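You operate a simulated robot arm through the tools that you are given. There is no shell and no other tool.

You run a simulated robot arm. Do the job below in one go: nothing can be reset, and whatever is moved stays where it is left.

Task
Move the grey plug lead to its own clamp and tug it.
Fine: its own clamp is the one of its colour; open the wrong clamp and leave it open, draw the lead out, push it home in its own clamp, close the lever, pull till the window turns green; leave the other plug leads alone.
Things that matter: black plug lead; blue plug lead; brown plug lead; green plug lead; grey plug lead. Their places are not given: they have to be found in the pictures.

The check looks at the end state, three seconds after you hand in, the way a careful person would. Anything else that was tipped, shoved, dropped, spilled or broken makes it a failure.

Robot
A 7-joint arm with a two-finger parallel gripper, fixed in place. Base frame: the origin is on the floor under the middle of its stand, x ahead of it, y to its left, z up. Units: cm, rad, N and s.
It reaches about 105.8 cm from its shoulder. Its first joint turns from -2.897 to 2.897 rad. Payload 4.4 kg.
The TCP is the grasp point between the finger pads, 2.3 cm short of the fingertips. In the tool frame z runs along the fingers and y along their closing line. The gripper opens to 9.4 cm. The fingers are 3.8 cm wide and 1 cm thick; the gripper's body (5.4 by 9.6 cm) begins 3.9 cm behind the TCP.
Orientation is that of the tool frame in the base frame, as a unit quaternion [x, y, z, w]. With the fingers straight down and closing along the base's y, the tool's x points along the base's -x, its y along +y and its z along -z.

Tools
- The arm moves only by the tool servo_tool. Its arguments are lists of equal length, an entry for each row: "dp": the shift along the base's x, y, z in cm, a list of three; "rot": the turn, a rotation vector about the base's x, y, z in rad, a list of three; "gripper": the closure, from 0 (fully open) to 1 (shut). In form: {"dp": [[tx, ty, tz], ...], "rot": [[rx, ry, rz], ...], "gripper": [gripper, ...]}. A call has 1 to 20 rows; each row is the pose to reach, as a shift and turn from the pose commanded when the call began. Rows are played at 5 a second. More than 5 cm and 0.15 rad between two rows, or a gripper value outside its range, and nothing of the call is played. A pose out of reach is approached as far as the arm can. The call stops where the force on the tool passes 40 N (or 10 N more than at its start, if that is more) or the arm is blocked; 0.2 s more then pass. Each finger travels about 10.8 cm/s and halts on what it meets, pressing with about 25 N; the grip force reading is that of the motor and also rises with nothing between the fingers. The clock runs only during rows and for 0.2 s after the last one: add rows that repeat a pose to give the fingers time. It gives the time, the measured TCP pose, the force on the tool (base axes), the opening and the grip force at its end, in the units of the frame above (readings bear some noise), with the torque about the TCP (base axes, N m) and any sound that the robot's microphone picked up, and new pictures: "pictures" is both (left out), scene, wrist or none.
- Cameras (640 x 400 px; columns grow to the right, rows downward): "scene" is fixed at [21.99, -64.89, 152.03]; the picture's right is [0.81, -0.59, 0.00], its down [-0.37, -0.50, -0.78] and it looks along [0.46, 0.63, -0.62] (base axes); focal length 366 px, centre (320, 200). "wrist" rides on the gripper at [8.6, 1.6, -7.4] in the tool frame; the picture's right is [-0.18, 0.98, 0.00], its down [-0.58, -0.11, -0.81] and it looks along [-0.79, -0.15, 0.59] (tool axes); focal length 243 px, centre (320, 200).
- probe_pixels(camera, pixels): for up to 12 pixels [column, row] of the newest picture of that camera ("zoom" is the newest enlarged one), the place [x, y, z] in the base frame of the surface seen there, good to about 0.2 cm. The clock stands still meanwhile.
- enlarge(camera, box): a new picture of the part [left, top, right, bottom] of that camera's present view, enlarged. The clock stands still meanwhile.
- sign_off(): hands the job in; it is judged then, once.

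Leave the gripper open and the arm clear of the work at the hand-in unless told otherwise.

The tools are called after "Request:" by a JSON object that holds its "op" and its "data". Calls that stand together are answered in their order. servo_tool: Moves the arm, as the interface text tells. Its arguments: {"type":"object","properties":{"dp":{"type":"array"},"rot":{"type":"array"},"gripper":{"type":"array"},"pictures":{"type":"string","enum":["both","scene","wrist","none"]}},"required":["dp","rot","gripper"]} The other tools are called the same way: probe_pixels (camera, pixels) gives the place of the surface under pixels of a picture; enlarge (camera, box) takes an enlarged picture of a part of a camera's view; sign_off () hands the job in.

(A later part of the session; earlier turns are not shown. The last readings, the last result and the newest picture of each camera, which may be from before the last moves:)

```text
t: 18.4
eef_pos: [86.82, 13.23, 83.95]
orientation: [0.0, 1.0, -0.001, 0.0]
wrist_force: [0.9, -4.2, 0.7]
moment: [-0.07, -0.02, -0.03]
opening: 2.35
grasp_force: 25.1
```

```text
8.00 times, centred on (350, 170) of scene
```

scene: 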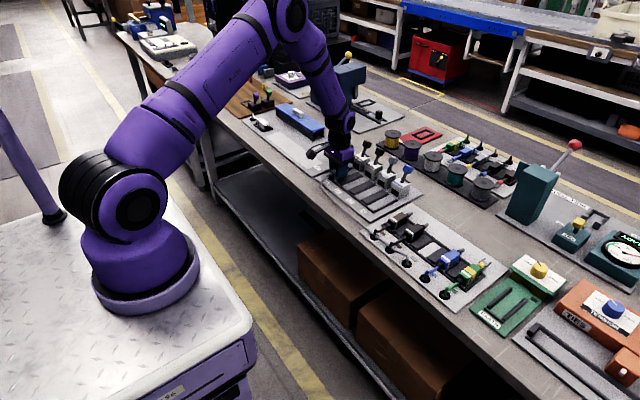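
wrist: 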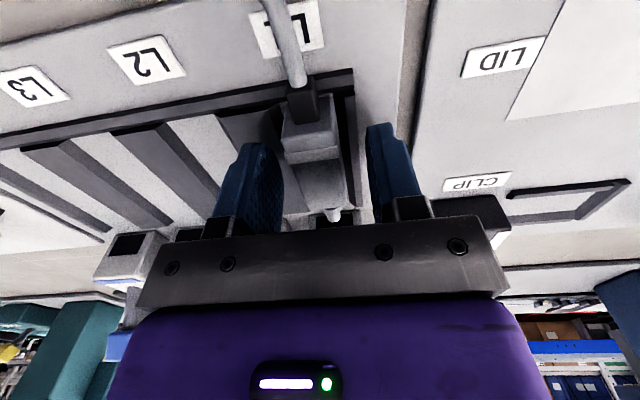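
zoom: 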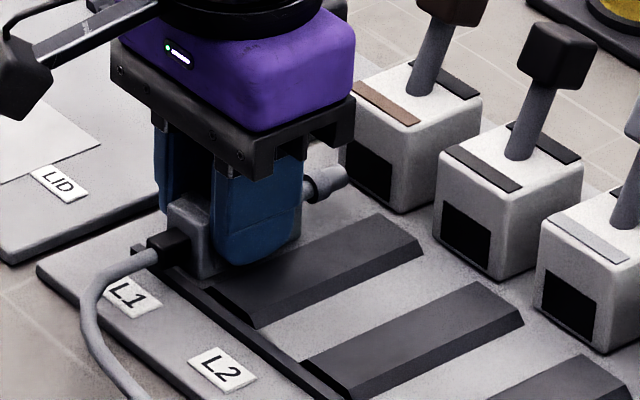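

Gripped again (opening 2.35, 25 N), deeper this time. Now a slow lift of 1.5 cm and a check that the plug comes along.

Request:
{"op": "servo_tool", "data": {"dp": [[0, -0.05, 0.15], [0, -0.05, 0.3], [0, -0.05, 0.45], [0, -0.05, 0.6], [0, -0.05, 0.75], [0, -0.05, 0.9], [0, -0.05, 1.05], [0, -0.05, 1.2], [0, -0.05, 1.35], [0, -0.05, 1.5]], "rot": [[0, 0, 0], [0, 0, 0], [0, 0, 0], [0, 0, 0], [0, 0, 0], [0, 0, 0], [0, 0, 0], [0, 0, 0], [0, 0, 0], [0, 0, 0]], "gripper": [1, 1, 1, 1, 1, 1, 1, 1, 1, 1]}}

Request:
{"op": "enlarge", "data": {"camera": "scene", "box": [310, 145, 390, 195]}}

```text
t: 20.6
eef_pos: [86.79, 13.11, 85.43]
orientation: [0.0, 1.0, -0.001, 0.0]
wrist_force: [-0.5, -0.2, -0.9]
moment: [0.03, 0.02, -0.01]
opening: 2.33
grasp_force: 25.0
```

scene: 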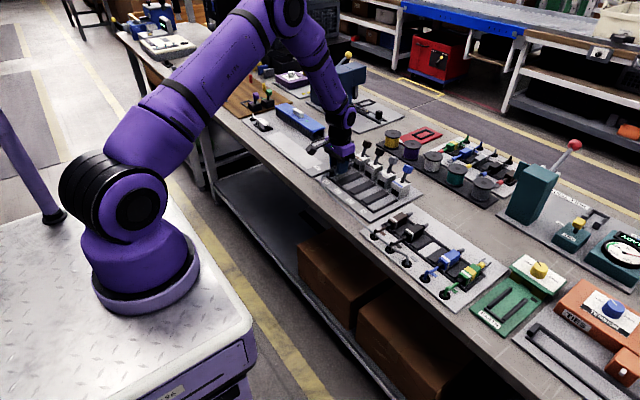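
wrist: 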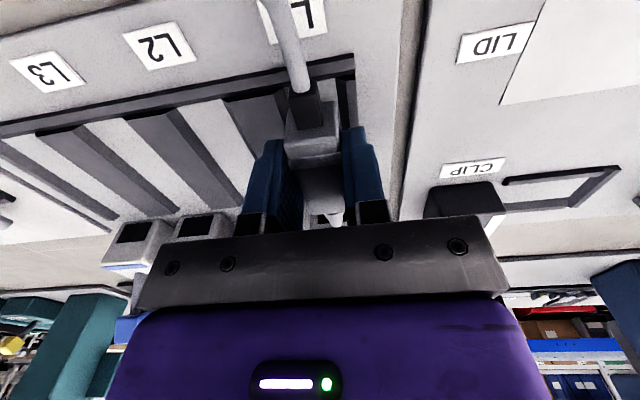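

```text
8.00 times, centred on (350, 170) of scene
```

zoom: 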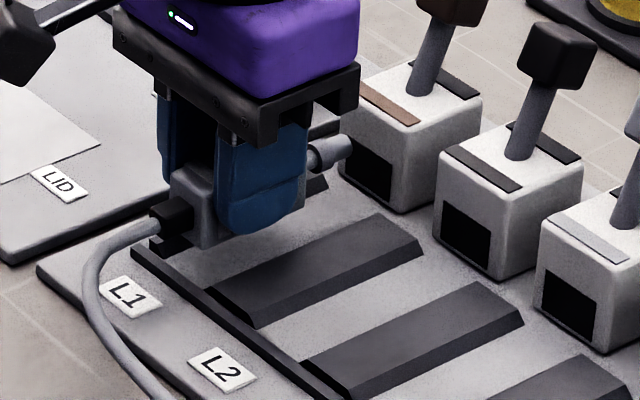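

The plug is lifted and held (opening 2.33). I'll carry it slowly in -y by 12.4 cm, at this height.

Request:
{"op": "servo_tool", "data": {"dp": [[0, -0.5, 0], [0, -1.2, 0], [0, -2, 0], [0, -2.8, 0], [0, -3.6, 0], [0, -4.4, 0], [0, -5.2, 0], [0, -6, 0], [0, -6.8, 0], [0, -7.6, 0], [0, -8.4, 0], [0, -9.2, 0], [0, -10, 0], [0, -10.8, 0], [0, -11.5, 0], [0, -12, 0], [0, -12.4, 0], [0, -12.4, 0]], "rot": [[0, 0, 0], [0, 0, 0], [0, 0, 0], [0, 0, 0], [0, 0, 0], [0, 0, 0], [0, 0, 0], [0, 0, 0], [0, 0, 0], [0, 0, 0], [0, 0, 0], [0, 0, 0], [0, 0, 0], [0, 0, 0], [0, 0, 0], [0, 0, 0], [0, 0, 0], [0, 0, 0]], "gripper": [1, 1, 1, 1, 1, 1, 1, 1, 1, 1, 1, 1, 1, 1, 1, 1, 1, 1]}}

Request:
{"op": "enlarge", "data": {"camera": "scene", "box": [320, 150, 420, 215]}}

Request:
{"op": "enlarge", "data": {"camera": "wrist", "box": [220, 60, 420, 240]}}

```text
t: 24.4
eef_pos: [86.88, 0.59, 85.54]
orientation: [0.0, 1.0, 0.0, 0.0]
wrist_force: [0.7, -0.4, -1.0]
moment: [0.01, 0.02, 0.0]
opening: 2.37
grasp_force: 25.0
```

scene: 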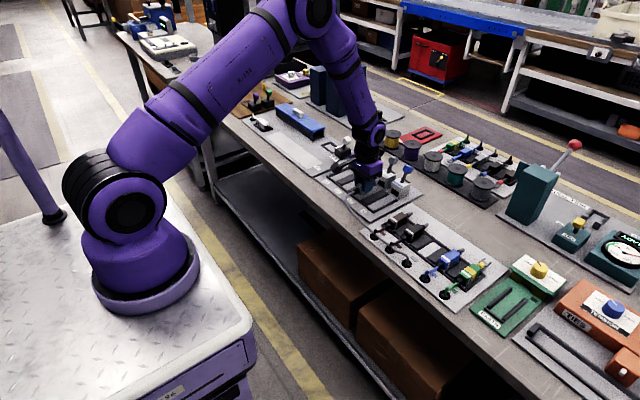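
wrist: 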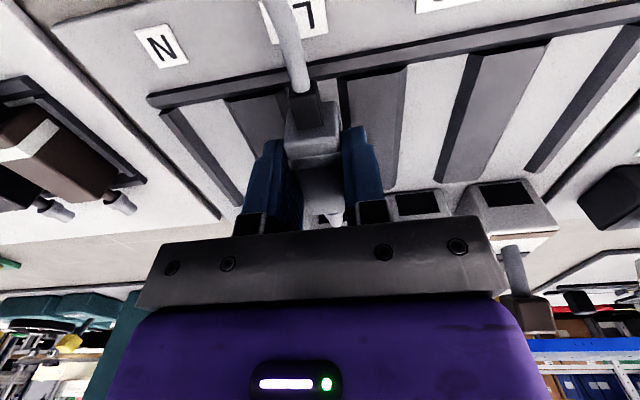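

```text
6.15 times, centred on (370, 182) of scene
```

zoom: 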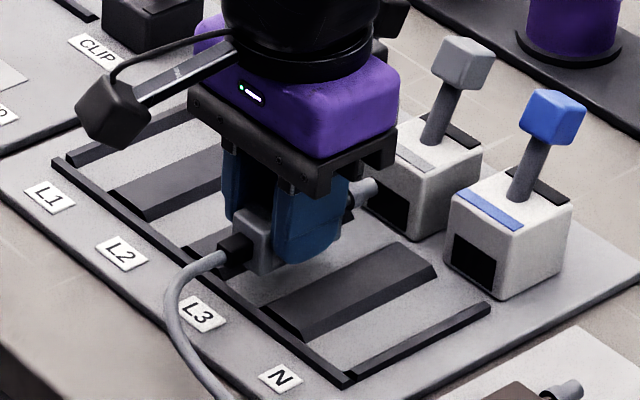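

```text
2.22 times, centred on (320, 150) of wrist
```

zoom: 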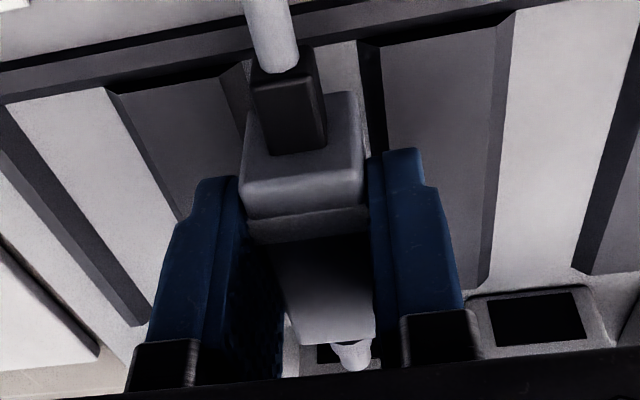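

The plug is held over the L3 lane. I'll probe its nose and body edges to check its alignment with the grey mouth (y≈0.66).

Request:
{"op": "probe_pixels", "data": {"camera": "zoom", "pixels": [[248, 200], [360, 195], [305, 200], [335, 345], [350, 358], [366, 345], [300, 330], [368, 325], [330, 290], [288, 110], [275, 55], [318, 355]]}}

Request:
{"op": "enlarge", "data": {"camera": "scene", "box": [340, 160, 400, 200]}}

Request:
{"op": "probe_pixels", "data": {"camera": "zoom", "pixels": [[305, 165], [320, 155], [315, 170], [345, 200], [260, 265], [215, 250], [235, 230], [170, 250], [280, 285], [395, 130], [370, 195], [390, 215]]}}

```text
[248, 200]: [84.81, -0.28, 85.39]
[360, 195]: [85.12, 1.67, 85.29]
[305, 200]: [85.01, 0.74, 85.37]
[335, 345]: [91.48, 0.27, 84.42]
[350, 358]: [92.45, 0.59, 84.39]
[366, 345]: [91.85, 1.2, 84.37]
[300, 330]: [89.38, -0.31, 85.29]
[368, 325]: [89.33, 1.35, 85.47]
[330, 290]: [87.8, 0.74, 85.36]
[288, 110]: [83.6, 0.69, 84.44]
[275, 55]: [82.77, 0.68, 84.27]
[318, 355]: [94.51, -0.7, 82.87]
```

```text
10.00 times, centred on (370, 180) of scene
```

zoom: 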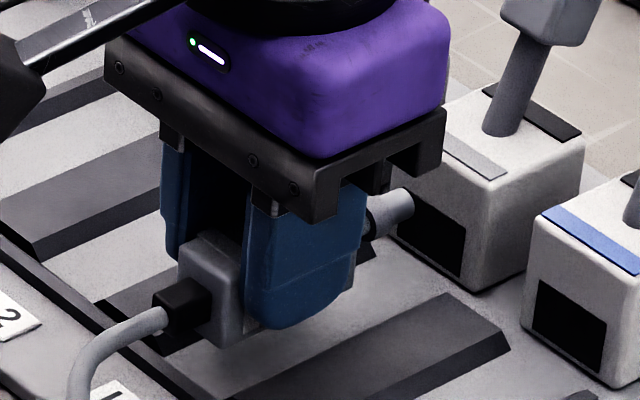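

```text
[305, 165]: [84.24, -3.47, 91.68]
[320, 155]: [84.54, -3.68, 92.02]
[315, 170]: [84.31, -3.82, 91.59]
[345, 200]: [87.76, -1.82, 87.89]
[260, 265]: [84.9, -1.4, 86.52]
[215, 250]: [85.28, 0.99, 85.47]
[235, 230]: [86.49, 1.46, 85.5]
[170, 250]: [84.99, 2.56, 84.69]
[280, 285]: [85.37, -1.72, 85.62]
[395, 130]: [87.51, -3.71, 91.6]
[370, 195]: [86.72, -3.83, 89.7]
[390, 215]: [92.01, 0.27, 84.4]
```

The plug is centred at y≈0.70, matching the grey mouth at 0.66. Its top is 85.37, about 1.6 above its seated height. I'll lower 1.45 cm gently and check.

Request:
{"op": "servo_tool", "data": {"dp": [[0, 0, -0.4], [0, -0.02, -0.8], [0, -0.03, -1.1], [0, -0.03, -1.3], [0, -0.03, -1.45], [0, -0.03, -1.45]], "rot": [[0, 0, 0], [0, 0, 0], [0, 0, 0], [0, 0, 0], [0, 0, 0], [0, 0, 0]], "gripper": [1, 1, 1, 1, 1, 1]}}

Request:
{"op": "enlarge", "data": {"camera": "scene", "box": [340, 160, 400, 200]}}

Request:
{"op": "enlarge", "data": {"camera": "wrist", "box": [220, 60, 420, 240]}}

```text
t: 25.8
eef_pos: [86.85, 0.72, 84.11]
orientation: [0.0, 1.0, -0.001, -0.001]
wrist_force: [0.0, 1.2, -1.3]
moment: [-0.04, -0.03, -0.02]
opening: 2.34
grasp_force: 25.7
```

scene: 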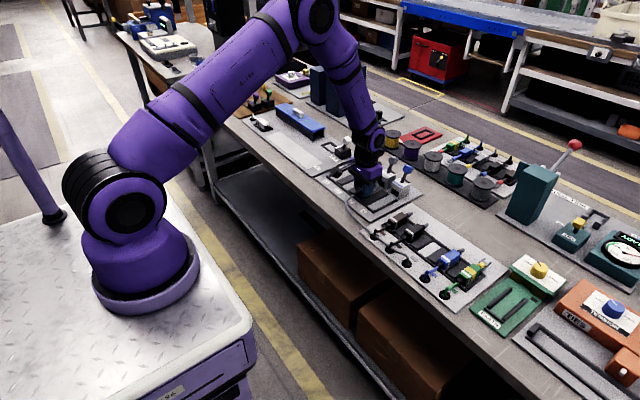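
wrist: 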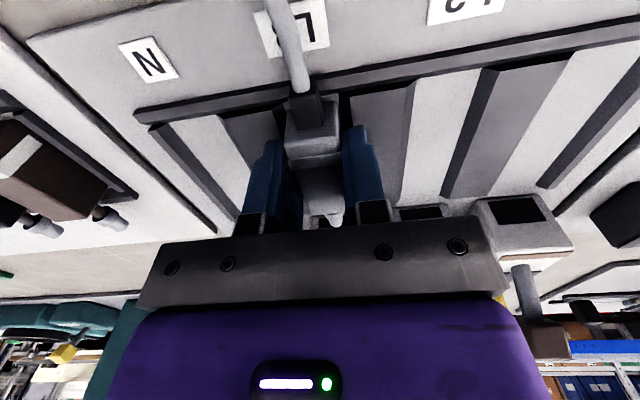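

```text
10.00 times, centred on (370, 180) of scene
```

zoom: 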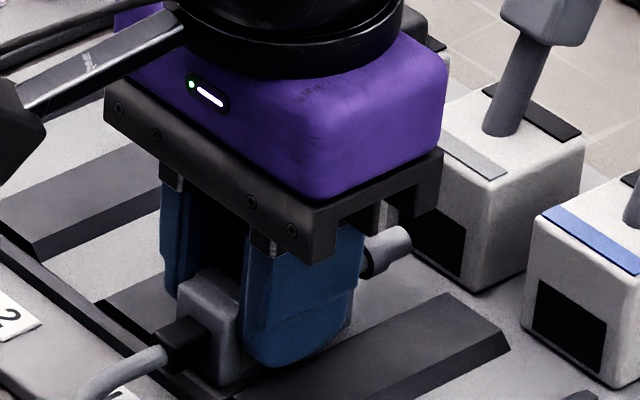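

```text
2.22 times, centred on (320, 150) of wrist
```

zoom: 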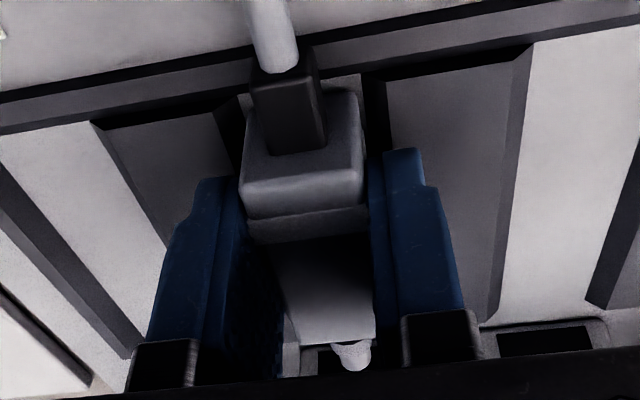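

Request:
{"op": "probe_pixels", "data": {"camera": "zoom", "pixels": [[248, 200], [360, 195], [305, 200], [335, 345], [350, 358], [366, 345], [330, 290], [345, 345], [312, 360], [290, 345]]}}

```text
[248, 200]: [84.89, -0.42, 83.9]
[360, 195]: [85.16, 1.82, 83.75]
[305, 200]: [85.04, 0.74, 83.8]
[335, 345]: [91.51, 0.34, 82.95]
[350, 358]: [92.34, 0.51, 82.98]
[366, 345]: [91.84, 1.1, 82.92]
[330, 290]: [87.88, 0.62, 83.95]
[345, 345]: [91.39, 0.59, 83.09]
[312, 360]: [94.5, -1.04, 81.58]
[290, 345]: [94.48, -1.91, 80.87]
```

Height 83.8 and y≈0.70 match the seated pose seen in the brown clamp. Now I push in along +x, first 2.6 cm.

Request:
{"op": "servo_tool", "data": {"dp": [[0.3, 0, 0], [0.6, 0, 0], [0.9, 0, 0], [1.2, 0, 0], [1.5, 0, 0], [1.8, 0, 0], [2.1, 0, 0], [2.4, 0, 0], [2.6, 0, 0]], "rot": [[0, 0, 0], [0, 0, 0], [0, 0, 0], [0, 0, 0], [0, 0, 0], [0, 0, 0], [0, 0, 0], [0, 0, 0], [0, 0, 0]], "gripper": [1, 1, 1, 1, 1, 1, 1, 1, 1], "pictures": "scene"}}

Request:
{"op": "enlarge", "data": {"camera": "scene", "box": [340, 160, 400, 200]}}

```text
t: 27.8
eef_pos: [89.32, 0.73, 84.11]
orientation: [0.0, 1.0, -0.001, 0.0]
wrist_force: [-0.7, -0.2, -1.6]
moment: [-0.02, -0.01, -0.01]
opening: 2.33
grasp_force: 25.0
```

scene: 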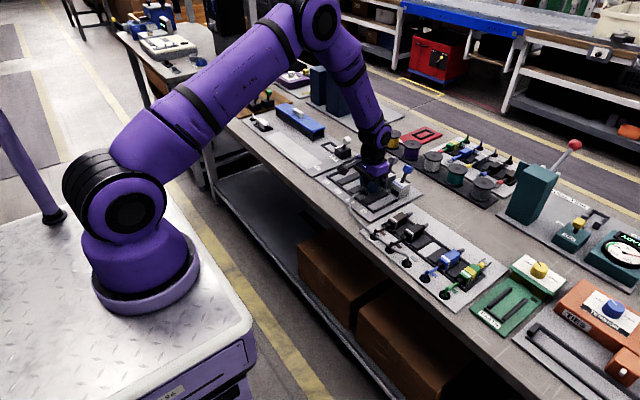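

```text
10.00 times, centred on (370, 180) of scene
```

zoom: 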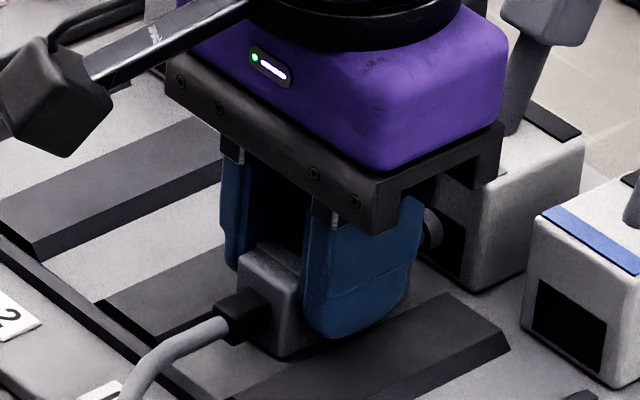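

The nose is entering the mouth with no resistance. I continue in small steps, up to 0.9 cm more.

Request:
{"op": "servo_tool", "data": {"dp": [[0.15, 0, 0], [0.3, 0, 0], [0.45, 0, 0], [0.6, 0, 0], [0.7, 0, 0], [0.7, 0, 0]], "rot": [[0, 0, 0], [0, 0, 0], [0, 0, 0], [0, 0, 0], [0, 0, 0], [0, 0, 0]], "gripper": [1, 1, 1, 1, 1, 1], "pictures": "scene"}}

Request:
{"op": "enlarge", "data": {"camera": "scene", "box": [340, 160, 400, 200]}}

```text
t: 29.2
eef_pos: [90.2, 0.65, 84.06]
orientation: [0.0, 1.0, 0.0, 0.0]
wrist_force: [0.4, 0.1, 0.0]
moment: [0.03, -0.02, 0.0]
opening: 2.36
grasp_force: 24.8
```

scene: 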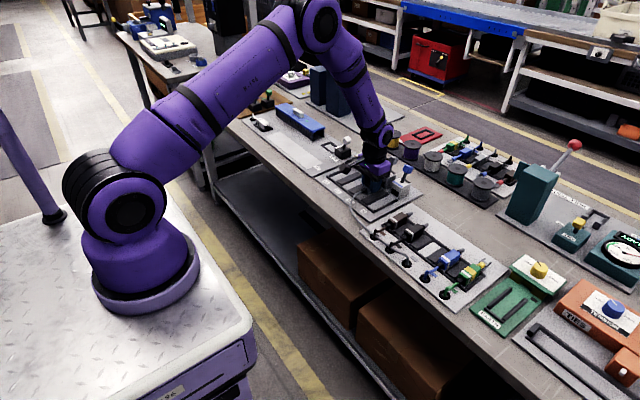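

```text
10.00 times, centred on (370, 180) of scene
```

zoom: 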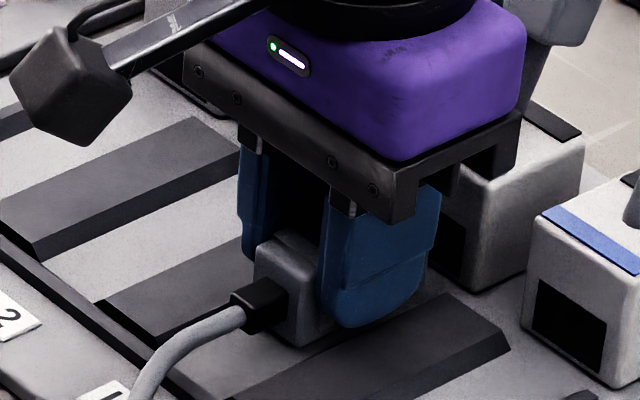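

Now at about the original depth (3.3 cm) and still no resistance. I'll keep pushing gently to find the home stop.

Request:
{"op": "servo_tool", "data": {"dp": [[0.1, 0, 0], [0.2, 0, 0], [0.3, 0, 0], [0.4, 0, 0], [0.4, 0, 0]], "rot": [[0, 0, 0], [0, 0, 0], [0, 0, 0], [0, 0, 0], [0, 0, 0]], "gripper": [1, 1, 1, 1, 1], "pictures": "both"}}

Request:
{"op": "enlarge", "data": {"camera": "wrist", "box": [220, 60, 420, 240]}}

```text
t: 30.4
eef_pos: [90.39, 0.58, 84.0]
orientation: [0.0, 1.0, -0.001, -0.002]
wrist_force: [-19.4, -2.8, -2.6]
moment: [-0.05, 0.33, -0.11]
opening: 2.36
grasp_force: 25.3
```

scene: 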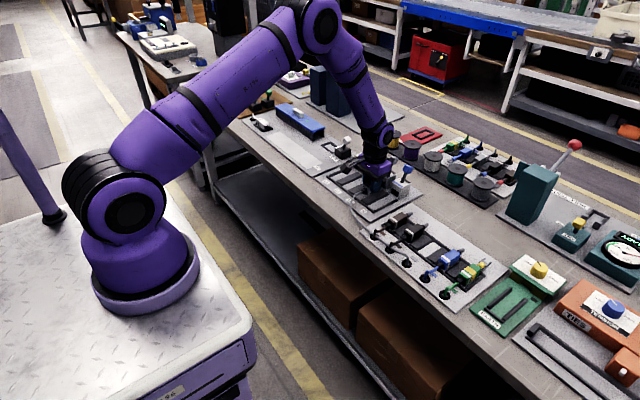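
wrist: 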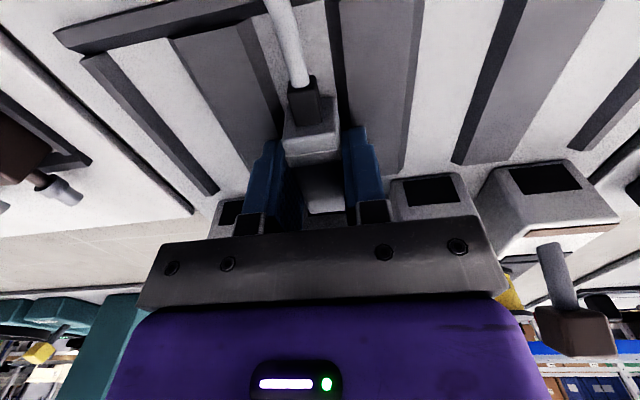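

```text
2.22 times, centred on (320, 150) of wrist
```

zoom: 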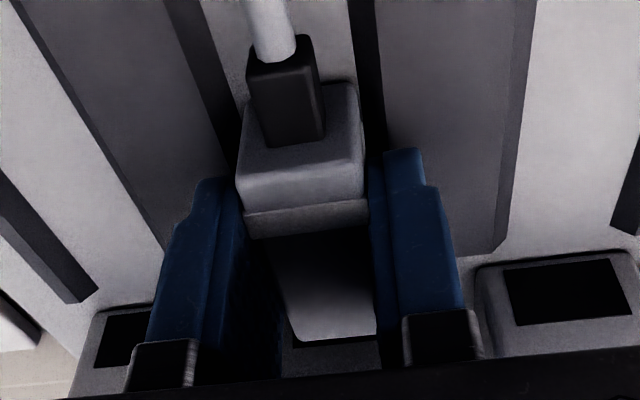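

The push-back rose to 19 N, so it's at a stop. I'll confirm the depth by probing the plug's rear.

Request:
{"op": "probe_pixels", "data": {"camera": "zoom", "pixels": [[248, 200], [360, 195], [305, 195], [300, 160], [300, 338], [365, 330], [330, 300], [335, 345], [280, 110], [345, 365]]}}

```text
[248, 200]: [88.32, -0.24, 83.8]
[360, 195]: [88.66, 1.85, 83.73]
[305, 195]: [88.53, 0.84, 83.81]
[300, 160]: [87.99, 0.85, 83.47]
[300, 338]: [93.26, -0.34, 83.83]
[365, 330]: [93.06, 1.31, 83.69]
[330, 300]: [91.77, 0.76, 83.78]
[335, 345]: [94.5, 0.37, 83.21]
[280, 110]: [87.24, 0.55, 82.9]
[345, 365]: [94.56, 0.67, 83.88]
```

Rear ≈88.0 and front ≈93.3 — exactly the depth it had in the brown clamp, so it's home. I'll relax the push, open the fingers, and rise straight up.

Request:
{"op": "servo_tool", "data": {"dp": [[-0.2, 0, 0], [-0.3, 0, 0], [-0.3, 0, 0], [-0.3, 0, 0], [-0.3, 0, 0], [-0.3, 0, 1], [-0.3, 0, 3], [-0.3, 0, 6], [-0.3, 0, 10], [-0.3, 0, 12], [-0.3, 0, 12]], "rot": [[0, 0, 0], [0, 0, 0], [0, 0, 0], [0, 0, 0], [0, 0, 0], [0, 0, 0], [0, 0, 0], [0, 0, 0], [0, 0, 0], [0, 0, 0], [0, 0, 0]], "gripper": [1, 1, 0.7, 0.5, 0.5, 0.5, 0.5, 0.5, 0.5, 0.5, 0.5]}}

Request:
{"op": "enlarge", "data": {"camera": "scene", "box": [330, 140, 430, 205]}}

Request:
{"op": "enlarge", "data": {"camera": "wrist", "box": [220, 0, 460, 200]}}

```text
t: 32.8
eef_pos: [90.34, 0.75, 95.68]
orientation: [-0.001, 1.0, -0.001, -0.001]
wrist_force: [0.2, 0.2, 0.3]
moment: [0.02, -0.02, 0.0]
opening: 4.72
grasp_force: 0.2
```

scene: 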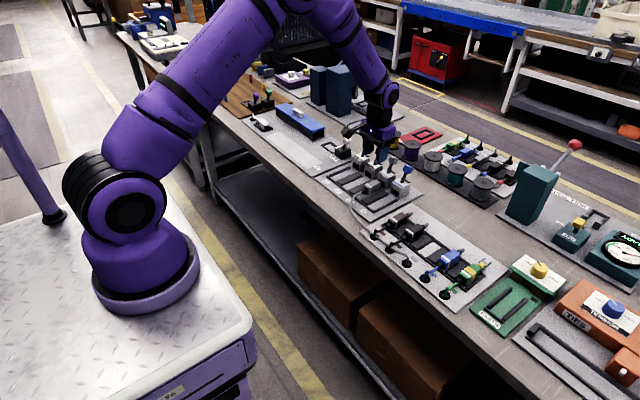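
wrist: 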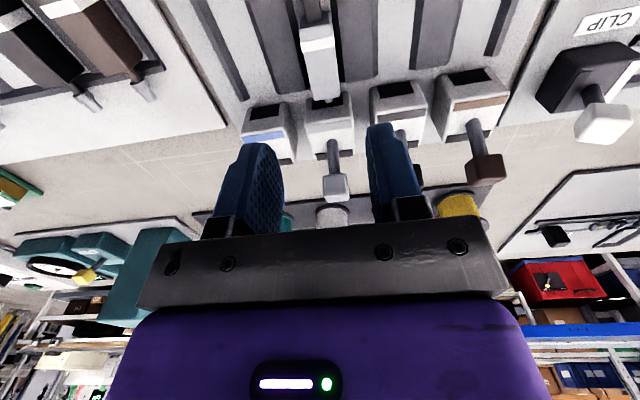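

```text
6.15 times, centred on (380, 172) of scene
```

zoom: 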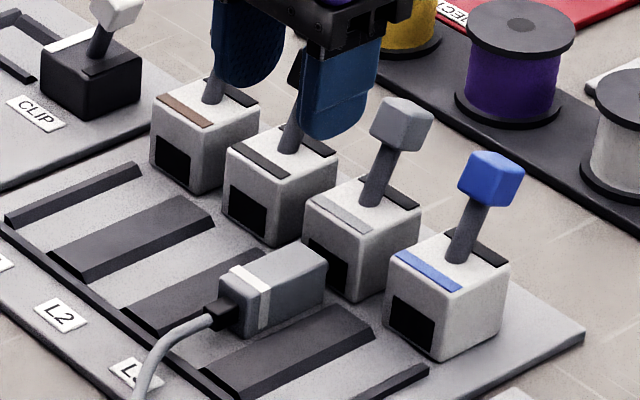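

```text
2.00 times, centred on (340, 100) of wrist
```

zoom: 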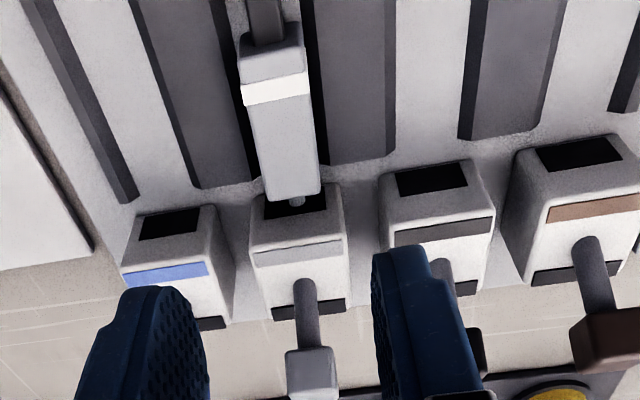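

The plug sits home in the grey clamp, and the fingers are clear. Next, close the fingers, go over the grey lever and come down behind it (at about [103.9, 0.5, 91.5]). First I'll refine the grey cap's place.

Request:
{"op": "probe_pixels", "data": {"camera": "wrist", "pixels": [[325, 180], [335, 180], [345, 180], [327, 195], [345, 195], [333, 160], [333, 172], [390, 180], [485, 165]]}}

Request:
{"op": "servo_tool", "data": {"dp": [[0, 0, 2.5], [4, -0.1, 2.5], [8, -0.2, 2.5], [11, -0.25, 2.5], [13.6, -0.25, 2.5], [13.6, -0.25, 2.5]], "rot": [[0, 0, 0], [0, 0, 0], [0, 0, 0], [0, 0, 0], [0, 0, 0], [0, 0, 0]], "gripper": [0.7, 1, 1, 1, 1, 1]}}

Request:
{"op": "enlarge", "data": {"camera": "scene", "box": [330, 140, 430, 205]}}

```text
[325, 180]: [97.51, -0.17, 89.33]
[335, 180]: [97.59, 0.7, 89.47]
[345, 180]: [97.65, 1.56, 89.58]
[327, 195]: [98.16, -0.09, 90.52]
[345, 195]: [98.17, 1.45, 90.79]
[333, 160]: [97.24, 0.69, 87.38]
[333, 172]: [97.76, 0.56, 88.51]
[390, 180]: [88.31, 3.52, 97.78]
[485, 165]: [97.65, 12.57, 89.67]
```

```text
t: 34.2
eef_pos: [104.0, 0.35, 98.46]
orientation: [0.0, 1.0, -0.001, 0.0]
wrist_force: [0.3, -0.7, 0.3]
moment: [0.02, 0.03, -0.01]
opening: 0.0
grasp_force: 25.0
```

scene: 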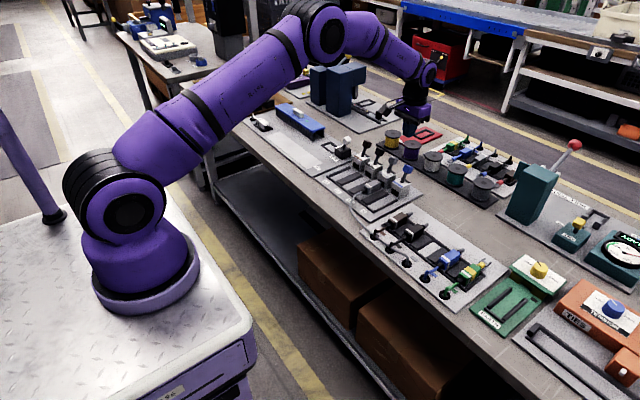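
wrist: 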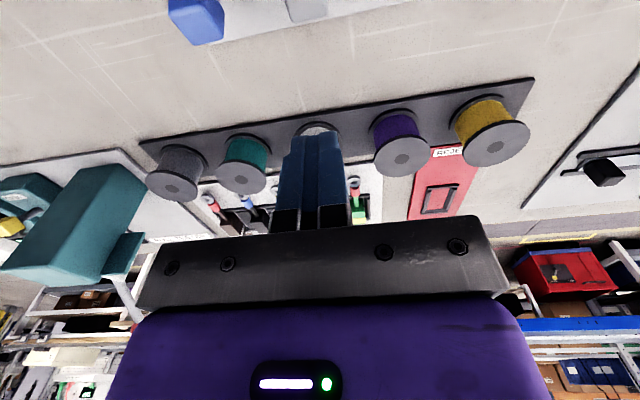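

```text
6.15 times, centred on (380, 172) of scene
```

zoom: 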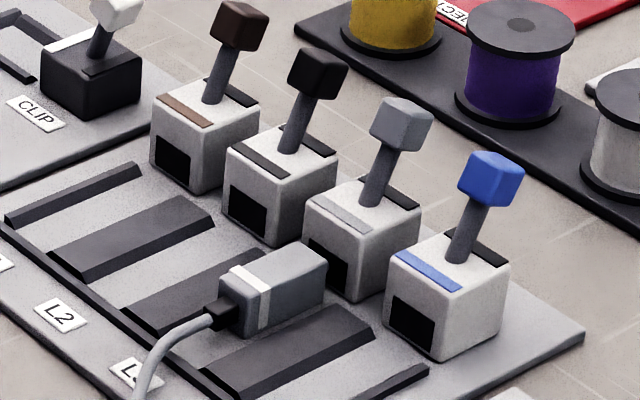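

Reached x=104. The grey cap's centre is y≈0.68, so I'll shift +0.25 in y and lower to z≈91.4 behind the lever.

Request:
{"op": "servo_tool", "data": {"dp": [[0, 0.25, -2], [0, 0.25, -4.5], [0, 0.25, -7], [0, 0.25, -7]], "rot": [[0, 0, 0], [0, 0, 0], [0, 0, 0], [0, 0, 0]], "gripper": [1, 1, 1, 1]}}

Request:
{"op": "enlarge", "data": {"camera": "scene", "box": [350, 120, 450, 185]}}

```text
t: 35.2
eef_pos: [103.79, 0.6, 91.53]
orientation: [0.0, 1.0, 0.0, 0.001]
wrist_force: [-0.2, 0.0, 0.7]
moment: [-0.01, 0.05, -0.03]
opening: 0.0
grasp_force: 24.9
```

scene: 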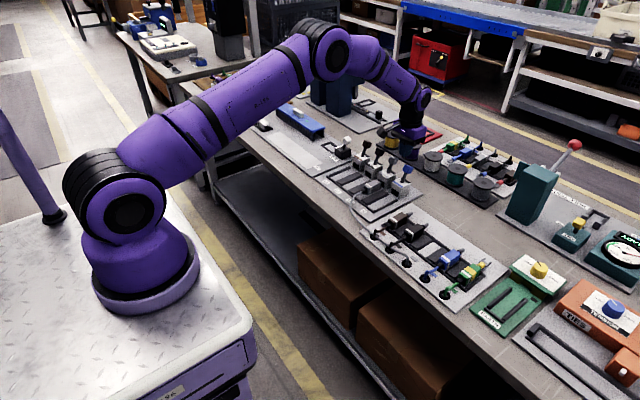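
wrist: 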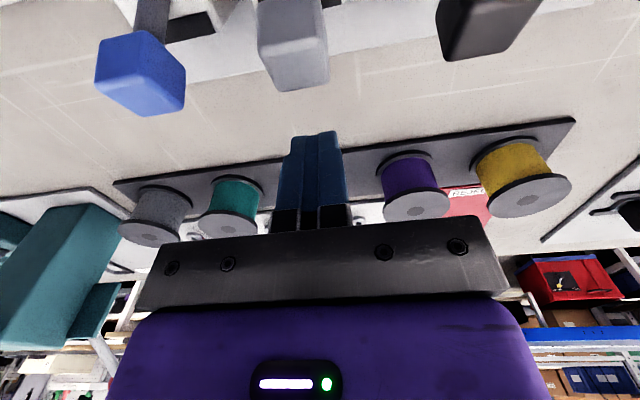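

```text
6.15 times, centred on (400, 152) of scene
```

zoom: 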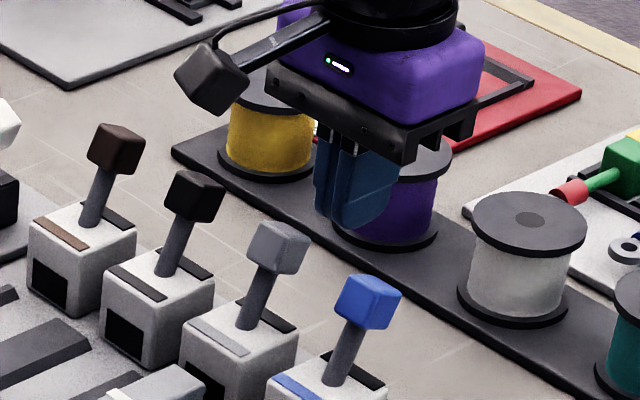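

The closed fingers are right behind the grey cap with clear space. Now I push in -x to swing the lever closed.

Request:
{"op": "servo_tool", "data": {"dp": [[-0.8, 0.05, 0], [-1.6, 0.05, 0], [-2.2, 0.05, 0], [-2.7, 0.05, 0], [-3.2, 0.05, 0], [-3.7, 0.05, 0], [-4.2, 0.05, 0], [-4.7, 0.05, 0], [-5.2, 0.05, 0], [-5.2, 0.05, 0]], "rot": [[0, 0, 0], [0, 0, 0], [0, 0, 0], [0, 0, 0], [0, 0, 0], [0, 0, 0], [0, 0, 0], [0, 0, 0], [0, 0, 0], [0, 0, 0]], "gripper": [1, 1, 1, 1, 1, 1, 1, 1, 1, 1]}}

Request:
{"op": "enlarge", "data": {"camera": "scene", "box": [330, 140, 430, 205]}}

```text
t: 37.4
eef_pos: [98.55, 0.55, 91.53]
orientation: [0.0, 1.0, -0.002, 0.0]
wrist_force: [-0.4, 0.2, 0.4]
moment: [-0.02, 0.02, -0.01]
opening: 0.0
grasp_force: 25.4
```

scene: 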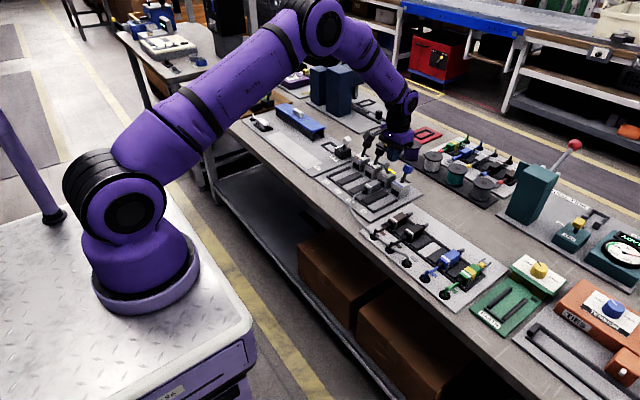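
wrist: 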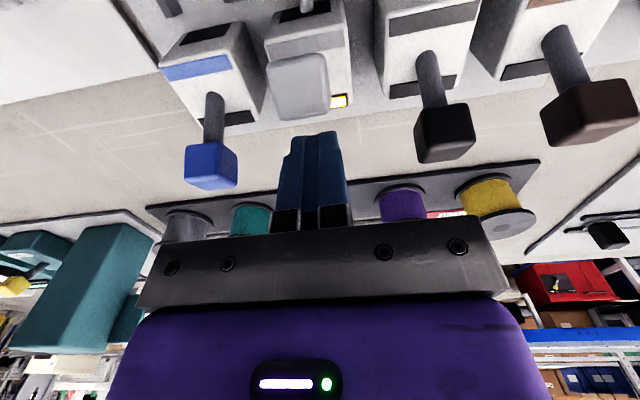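

```text
6.15 times, centred on (380, 172) of scene
```

zoom: 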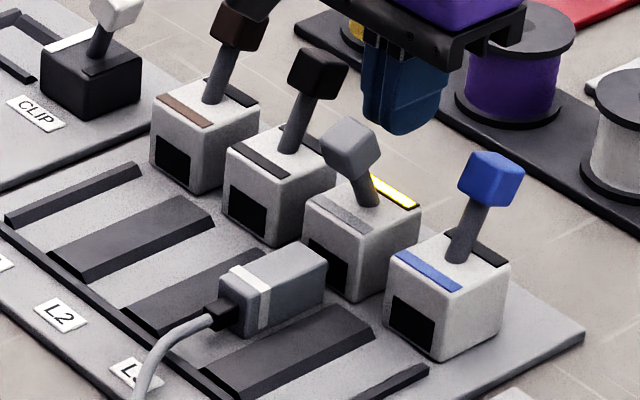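

The grey lever flipped over and its window is now yellow. I'll probe the cap to see it is fully at the closed stop (brown's closed cap front was x≈93.9).

Request:
{"op": "probe_pixels", "data": {"camera": "zoom", "pixels": [[335, 145], [350, 165], [350, 130], [370, 165], [338, 160], [240, 285], [215, 300], [320, 280]]}}

```text
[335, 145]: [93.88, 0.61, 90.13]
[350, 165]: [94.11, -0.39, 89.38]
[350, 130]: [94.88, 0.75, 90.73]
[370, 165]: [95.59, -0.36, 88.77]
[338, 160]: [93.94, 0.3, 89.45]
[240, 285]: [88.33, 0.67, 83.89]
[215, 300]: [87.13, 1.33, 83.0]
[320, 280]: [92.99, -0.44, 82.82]
```

Cap front at 93.88 — fully closed. I'll back away from the lever, rise, and return above the plug at x≈89.3, opening the fingers to 4.7 cm.

Request:
{"op": "servo_tool", "data": {"dp": [[1, 0, 0], [1, 0, 3], [1, 0, 7], [-2, 0.05, 8], [-6, 0.1, 8], [-9.2, 0.1, 8], [-9.2, 0.1, 6], [-9.2, 0.1, 2], [-9.2, 0.1, -2.5], [-9.2, 0.1, -2.5]], "rot": [[0, 0, 0], [0, 0, 0], [0, 0, 0], [0, 0, 0], [0, 0, 0], [0, 0, 0], [0, 0, 0], [0, 0, 0], [0, 0, 0], [0, 0, 0]], "gripper": [1, 1, 1, 0.8, 0.6, 0.5, 0.5, 0.5, 0.5, 0.5]}}

Request:
{"op": "enlarge", "data": {"camera": "scene", "box": [330, 140, 430, 205]}}

Request:
{"op": "enlarge", "data": {"camera": "wrist", "box": [220, 0, 460, 200]}}

```text
t: 39.6
eef_pos: [89.54, 0.78, 89.15]
orientation: [0.0, 1.0, 0.0, 0.0]
wrist_force: [-0.5, 0.1, 0.6]
moment: [0.04, 0.03, -0.01]
opening: 4.68
grasp_force: 0.1
```

scene: 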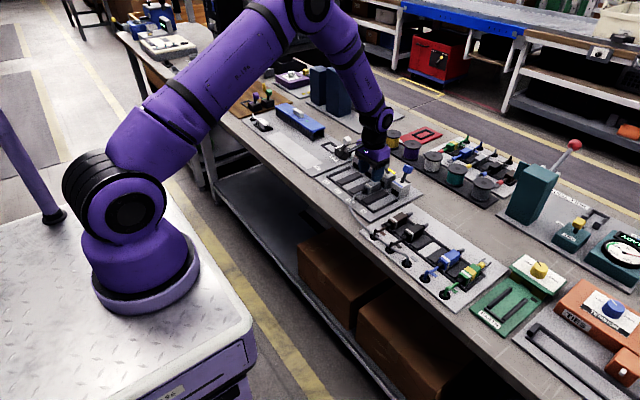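
wrist: 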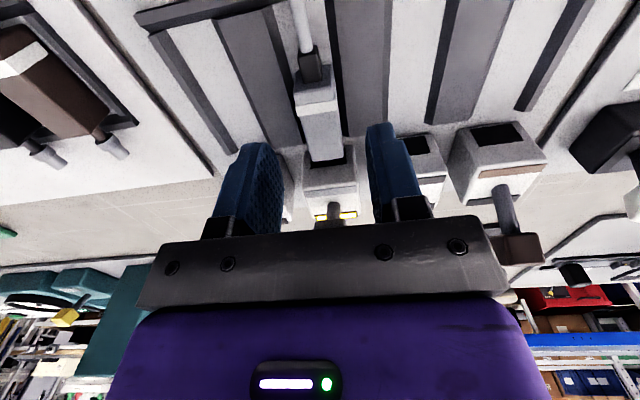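

```text
6.15 times, centred on (380, 172) of scene
```

zoom: 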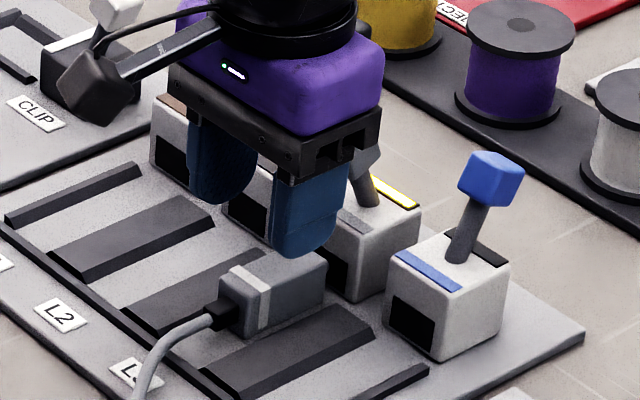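

```text
2.00 times, centred on (340, 100) of wrist
```

zoom: 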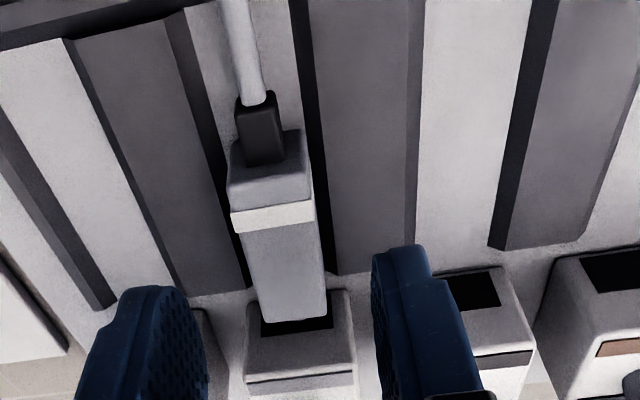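

The fingers straddle the plug, and the yellow window shows. I'll lower 5.1 cm to z≈84.05 and close on the plug.

Request:
{"op": "servo_tool", "data": {"dp": [[-0.1, -0.02, -2], [-0.1, -0.02, -4], [-0.1, -0.02, -4.7], [-0.1, -0.02, -5.1], [-0.1, -0.02, -5.1], [-0.1, -0.02, -5.1], [-0.1, -0.02, -5.1], [-0.1, -0.02, -5.1]], "rot": [[0, 0, 0], [0, 0, 0], [0, 0, 0], [0, 0, 0], [0, 0, 0], [0, 0, 0], [0, 0, 0], [0, 0, 0]], "gripper": [0.5, 0.5, 0.5, 0.5, 0.7, 1, 1, 1]}}

Request:
{"op": "enlarge", "data": {"camera": "scene", "box": [330, 140, 430, 205]}}

```text
t: 40.3
eef_pos: [89.63, 0.93, 85.55]
orientation: [0.0, 1.0, -0.001, 0.004]
wrist_force: [-13.7, -2.4, 25.2]
moment: [-0.03, -1.9, -0.09]
opening: 4.69
grasp_force: 0.0
stopped in row 3: the force on the tool passed its limit at 56 N (the readings are from after the stop); the commanded pose is now the measured one
```

scene: 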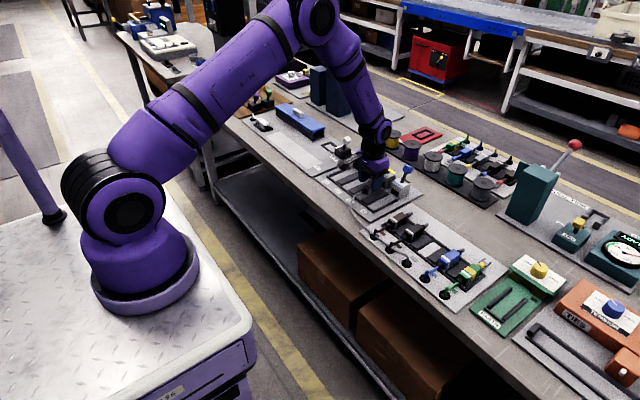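
wrist: 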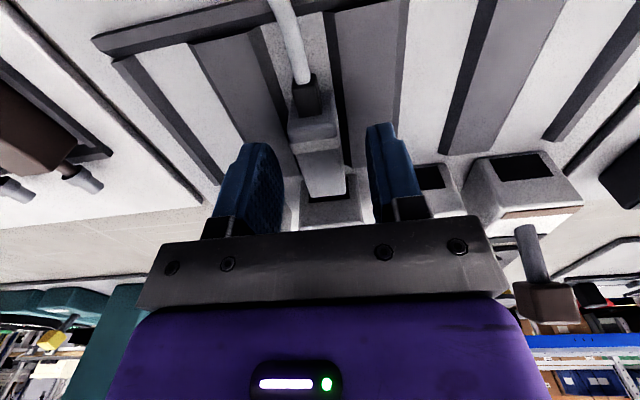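

```text
6.15 times, centred on (380, 172) of scene
```

zoom: 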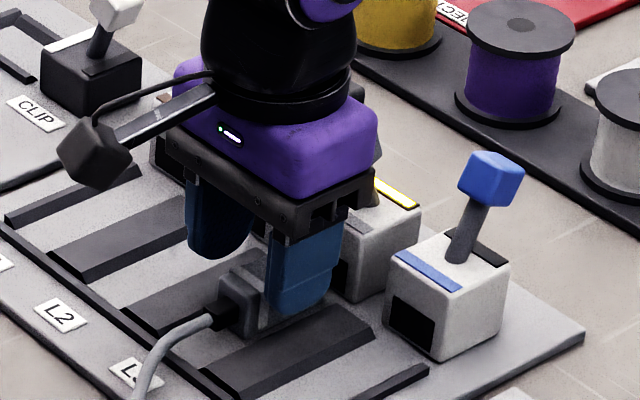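

The descent was stopped: the hand's housing met the closed grey lever's cap (contact about 4.5 cm ahead of the TCP). The window is still yellow. I'll rise straight up, then back off in -x and check the lever and plug.

Request:
{"op": "servo_tool", "data": {"dp": [[0, -0.1, 1], [0, -0.1, 3], [-0.6, -0.2, 5], [-1.2, -0.2, 5], [-1.2, -0.2, 5]], "rot": [[0, 0, 0], [0, 0.004, 0], [0, 0.008, 0], [0, 0.008, 0], [0, 0.008, 0]], "gripper": [0.5, 0.5, 0.5, 0.5, 0.5]}}

Request:
{"op": "enlarge", "data": {"camera": "scene", "box": [330, 140, 430, 205]}}

Request:
{"op": "enlarge", "data": {"camera": "wrist", "box": [220, 60, 420, 240]}}

```text
t: 41.5
eef_pos: [88.49, 0.77, 90.21]
orientation: [0.0, 1.0, -0.001, -0.001]
wrist_force: [0.7, 0.4, 0.2]
moment: [0.0, -0.01, 0.0]
opening: 4.72
grasp_force: 0.2
```

scene: 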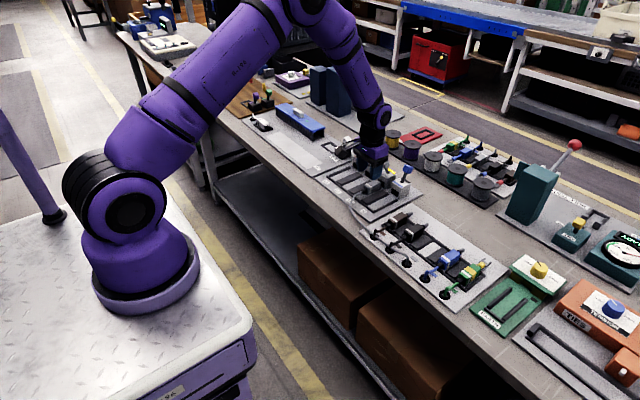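
wrist: 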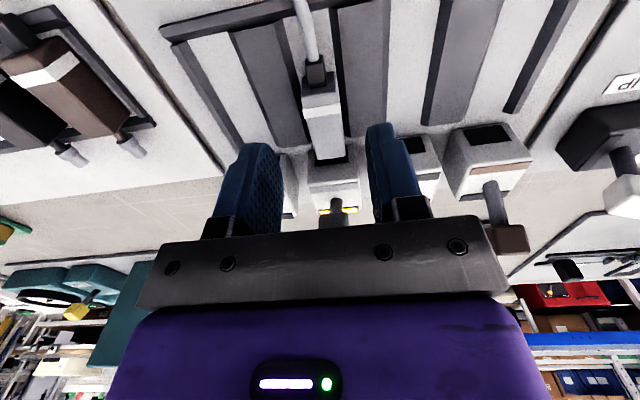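

```text
6.15 times, centred on (380, 172) of scene
```

zoom: 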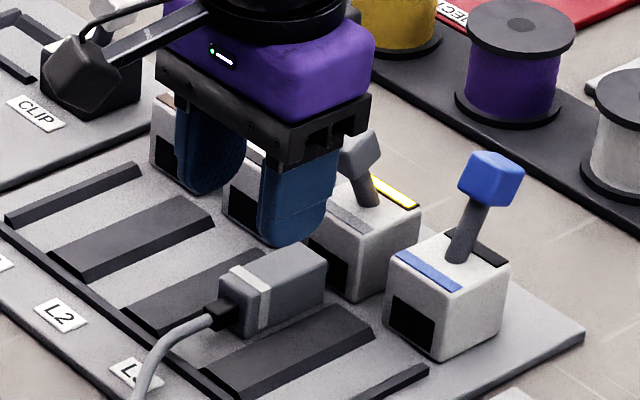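

```text
2.22 times, centred on (320, 150) of wrist
```

zoom: 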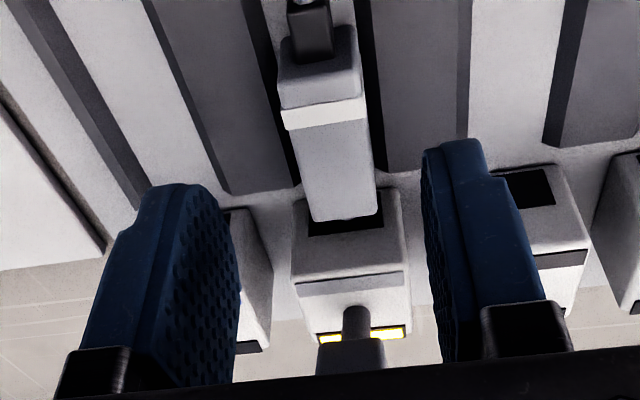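

Lever still closed, window yellow, plug in place. I'll probe the hand's front outline and the lever cap to work out the clearance for the next descent.

Request:
{"op": "probe_pixels", "data": {"camera": "scene", "pixels": [[388, 157], [387, 160], [386, 155], [387, 148], [388, 152], [384, 150], [382, 160], [386, 164], [389, 165], [389, 163]]}}

Request:
{"op": "enlarge", "data": {"camera": "scene", "box": [355, 130, 405, 165]}}

```text
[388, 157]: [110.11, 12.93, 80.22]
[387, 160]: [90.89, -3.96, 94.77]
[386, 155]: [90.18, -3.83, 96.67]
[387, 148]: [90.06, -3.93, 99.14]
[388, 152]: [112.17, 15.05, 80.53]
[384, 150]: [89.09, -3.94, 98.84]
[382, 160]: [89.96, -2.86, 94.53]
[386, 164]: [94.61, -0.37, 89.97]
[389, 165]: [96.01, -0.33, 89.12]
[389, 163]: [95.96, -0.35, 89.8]
```

```text
11.43 times, centred on (380, 148) of scene
```

zoom: 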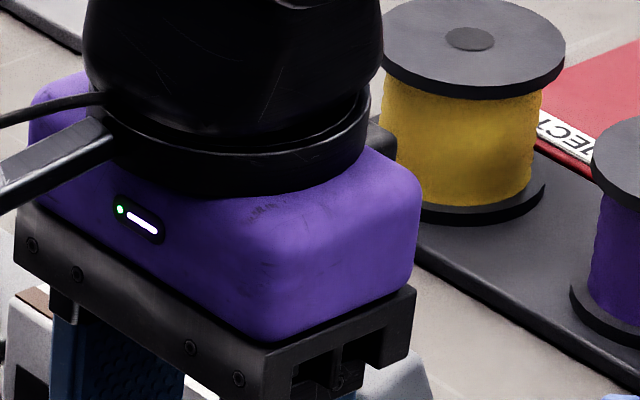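

Request:
{"op": "probe_pixels", "data": {"camera": "zoom", "pixels": [[412, 300], [410, 350], [415, 210], [400, 190], [270, 360], [265, 320], [360, 370], [370, 380], [390, 130], [375, 100], [340, 385], [420, 375]]}}

```text
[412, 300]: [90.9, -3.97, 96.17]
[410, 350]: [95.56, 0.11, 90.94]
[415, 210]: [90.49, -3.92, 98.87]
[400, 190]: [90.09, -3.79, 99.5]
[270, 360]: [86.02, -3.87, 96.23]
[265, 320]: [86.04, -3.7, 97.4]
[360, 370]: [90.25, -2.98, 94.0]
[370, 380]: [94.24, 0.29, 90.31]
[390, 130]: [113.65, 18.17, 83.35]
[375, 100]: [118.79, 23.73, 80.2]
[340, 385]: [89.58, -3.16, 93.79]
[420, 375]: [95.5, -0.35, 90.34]
```

The line of the contact force points to the cap's top at about 4.55 cm ahead of the TCP and 5.4 cm above it. So I'll grip further back, at x≈88.3 (pads still cover 2.2 cm of plug body). First I descend slowly to z≈85.5 and check the force.

Request:
{"op": "servo_tool", "data": {"dp": [[-0.2, -0.05, -1.5], [-0.2, -0.05, -3], [-0.2, -0.05, -3.8], [-0.2, -0.05, -4.3], [-0.2, -0.05, -4.7], [-0.2, -0.05, -4.7]], "rot": [[0, 0, 0], [0, 0, 0], [0, 0, 0], [0, 0, 0], [0, 0, 0], [0, 0, 0]], "gripper": [0.5, 0.5, 0.5, 0.5, 0.5, 0.5]}}

Request:
{"op": "enlarge", "data": {"camera": "scene", "box": [340, 145, 410, 195]}}

```text
t: 42.9
eef_pos: [88.31, 0.73, 85.52]
orientation: [0.0, 1.0, 0.0, -0.001]
wrist_force: [-1.0, -0.6, 0.2]
moment: [0.04, -0.01, -0.02]
opening: 4.7
grasp_force: 0.1
```

scene: 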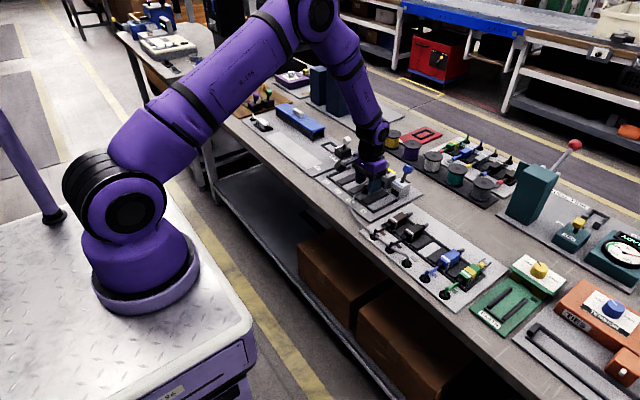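
wrist: 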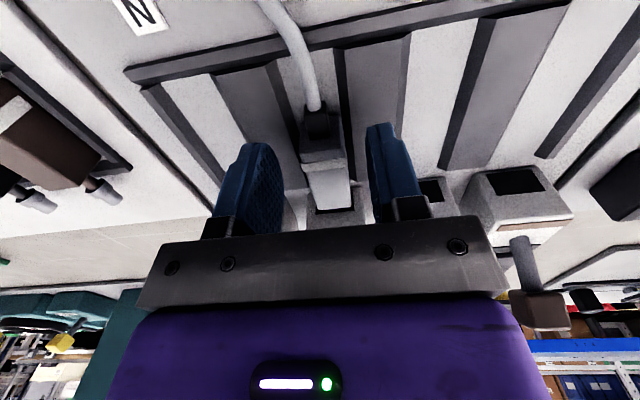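

```text
8.00 times, centred on (375, 170) of scene
```

zoom: 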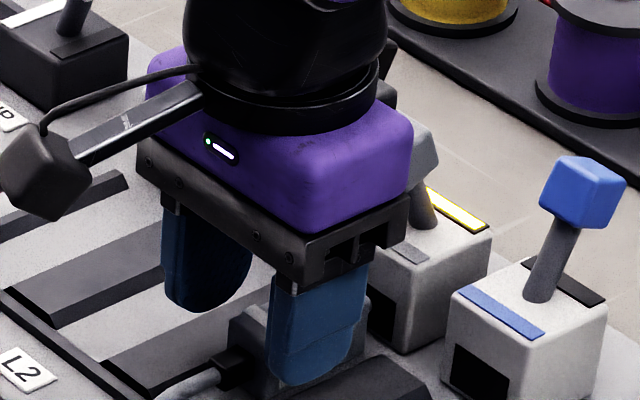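

No contact this time. I'll lower the last 1.5 cm gently.

Request:
{"op": "servo_tool", "data": {"dp": [[0, 0, -0.4], [0, 0, -0.8], [0, 0, -1.1], [0, 0, -1.3], [0, 0, -1.5], [0, 0, -1.5]], "rot": [[0, 0, 0], [0, 0, 0], [0, 0, 0], [0, 0, 0], [0, 0, 0], [0, 0, 0]], "gripper": [0.5, 0.5, 0.5, 0.5, 0.5, 0.5], "pictures": "scene"}}

Request:
{"op": "enlarge", "data": {"camera": "scene", "box": [340, 145, 410, 195]}}

```text
t: 44.3
eef_pos: [88.4, 0.68, 84.15]
orientation: [0.001, 1.0, 0.0, -0.001]
wrist_force: [-1.1, 0.8, -1.0]
moment: [0.04, -0.01, -0.01]
opening: 4.73
grasp_force: 0.1
```

scene: 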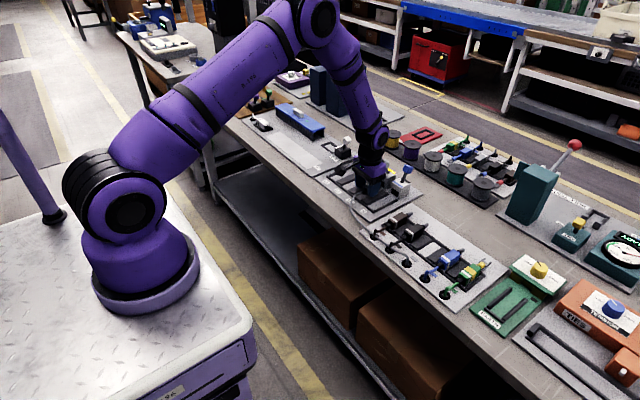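

```text
8.00 times, centred on (375, 170) of scene
```

zoom: 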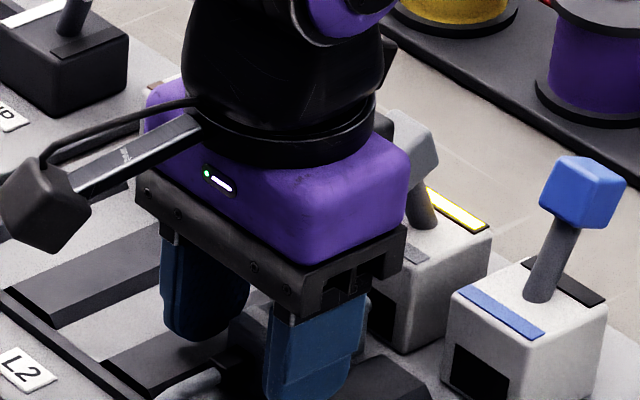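

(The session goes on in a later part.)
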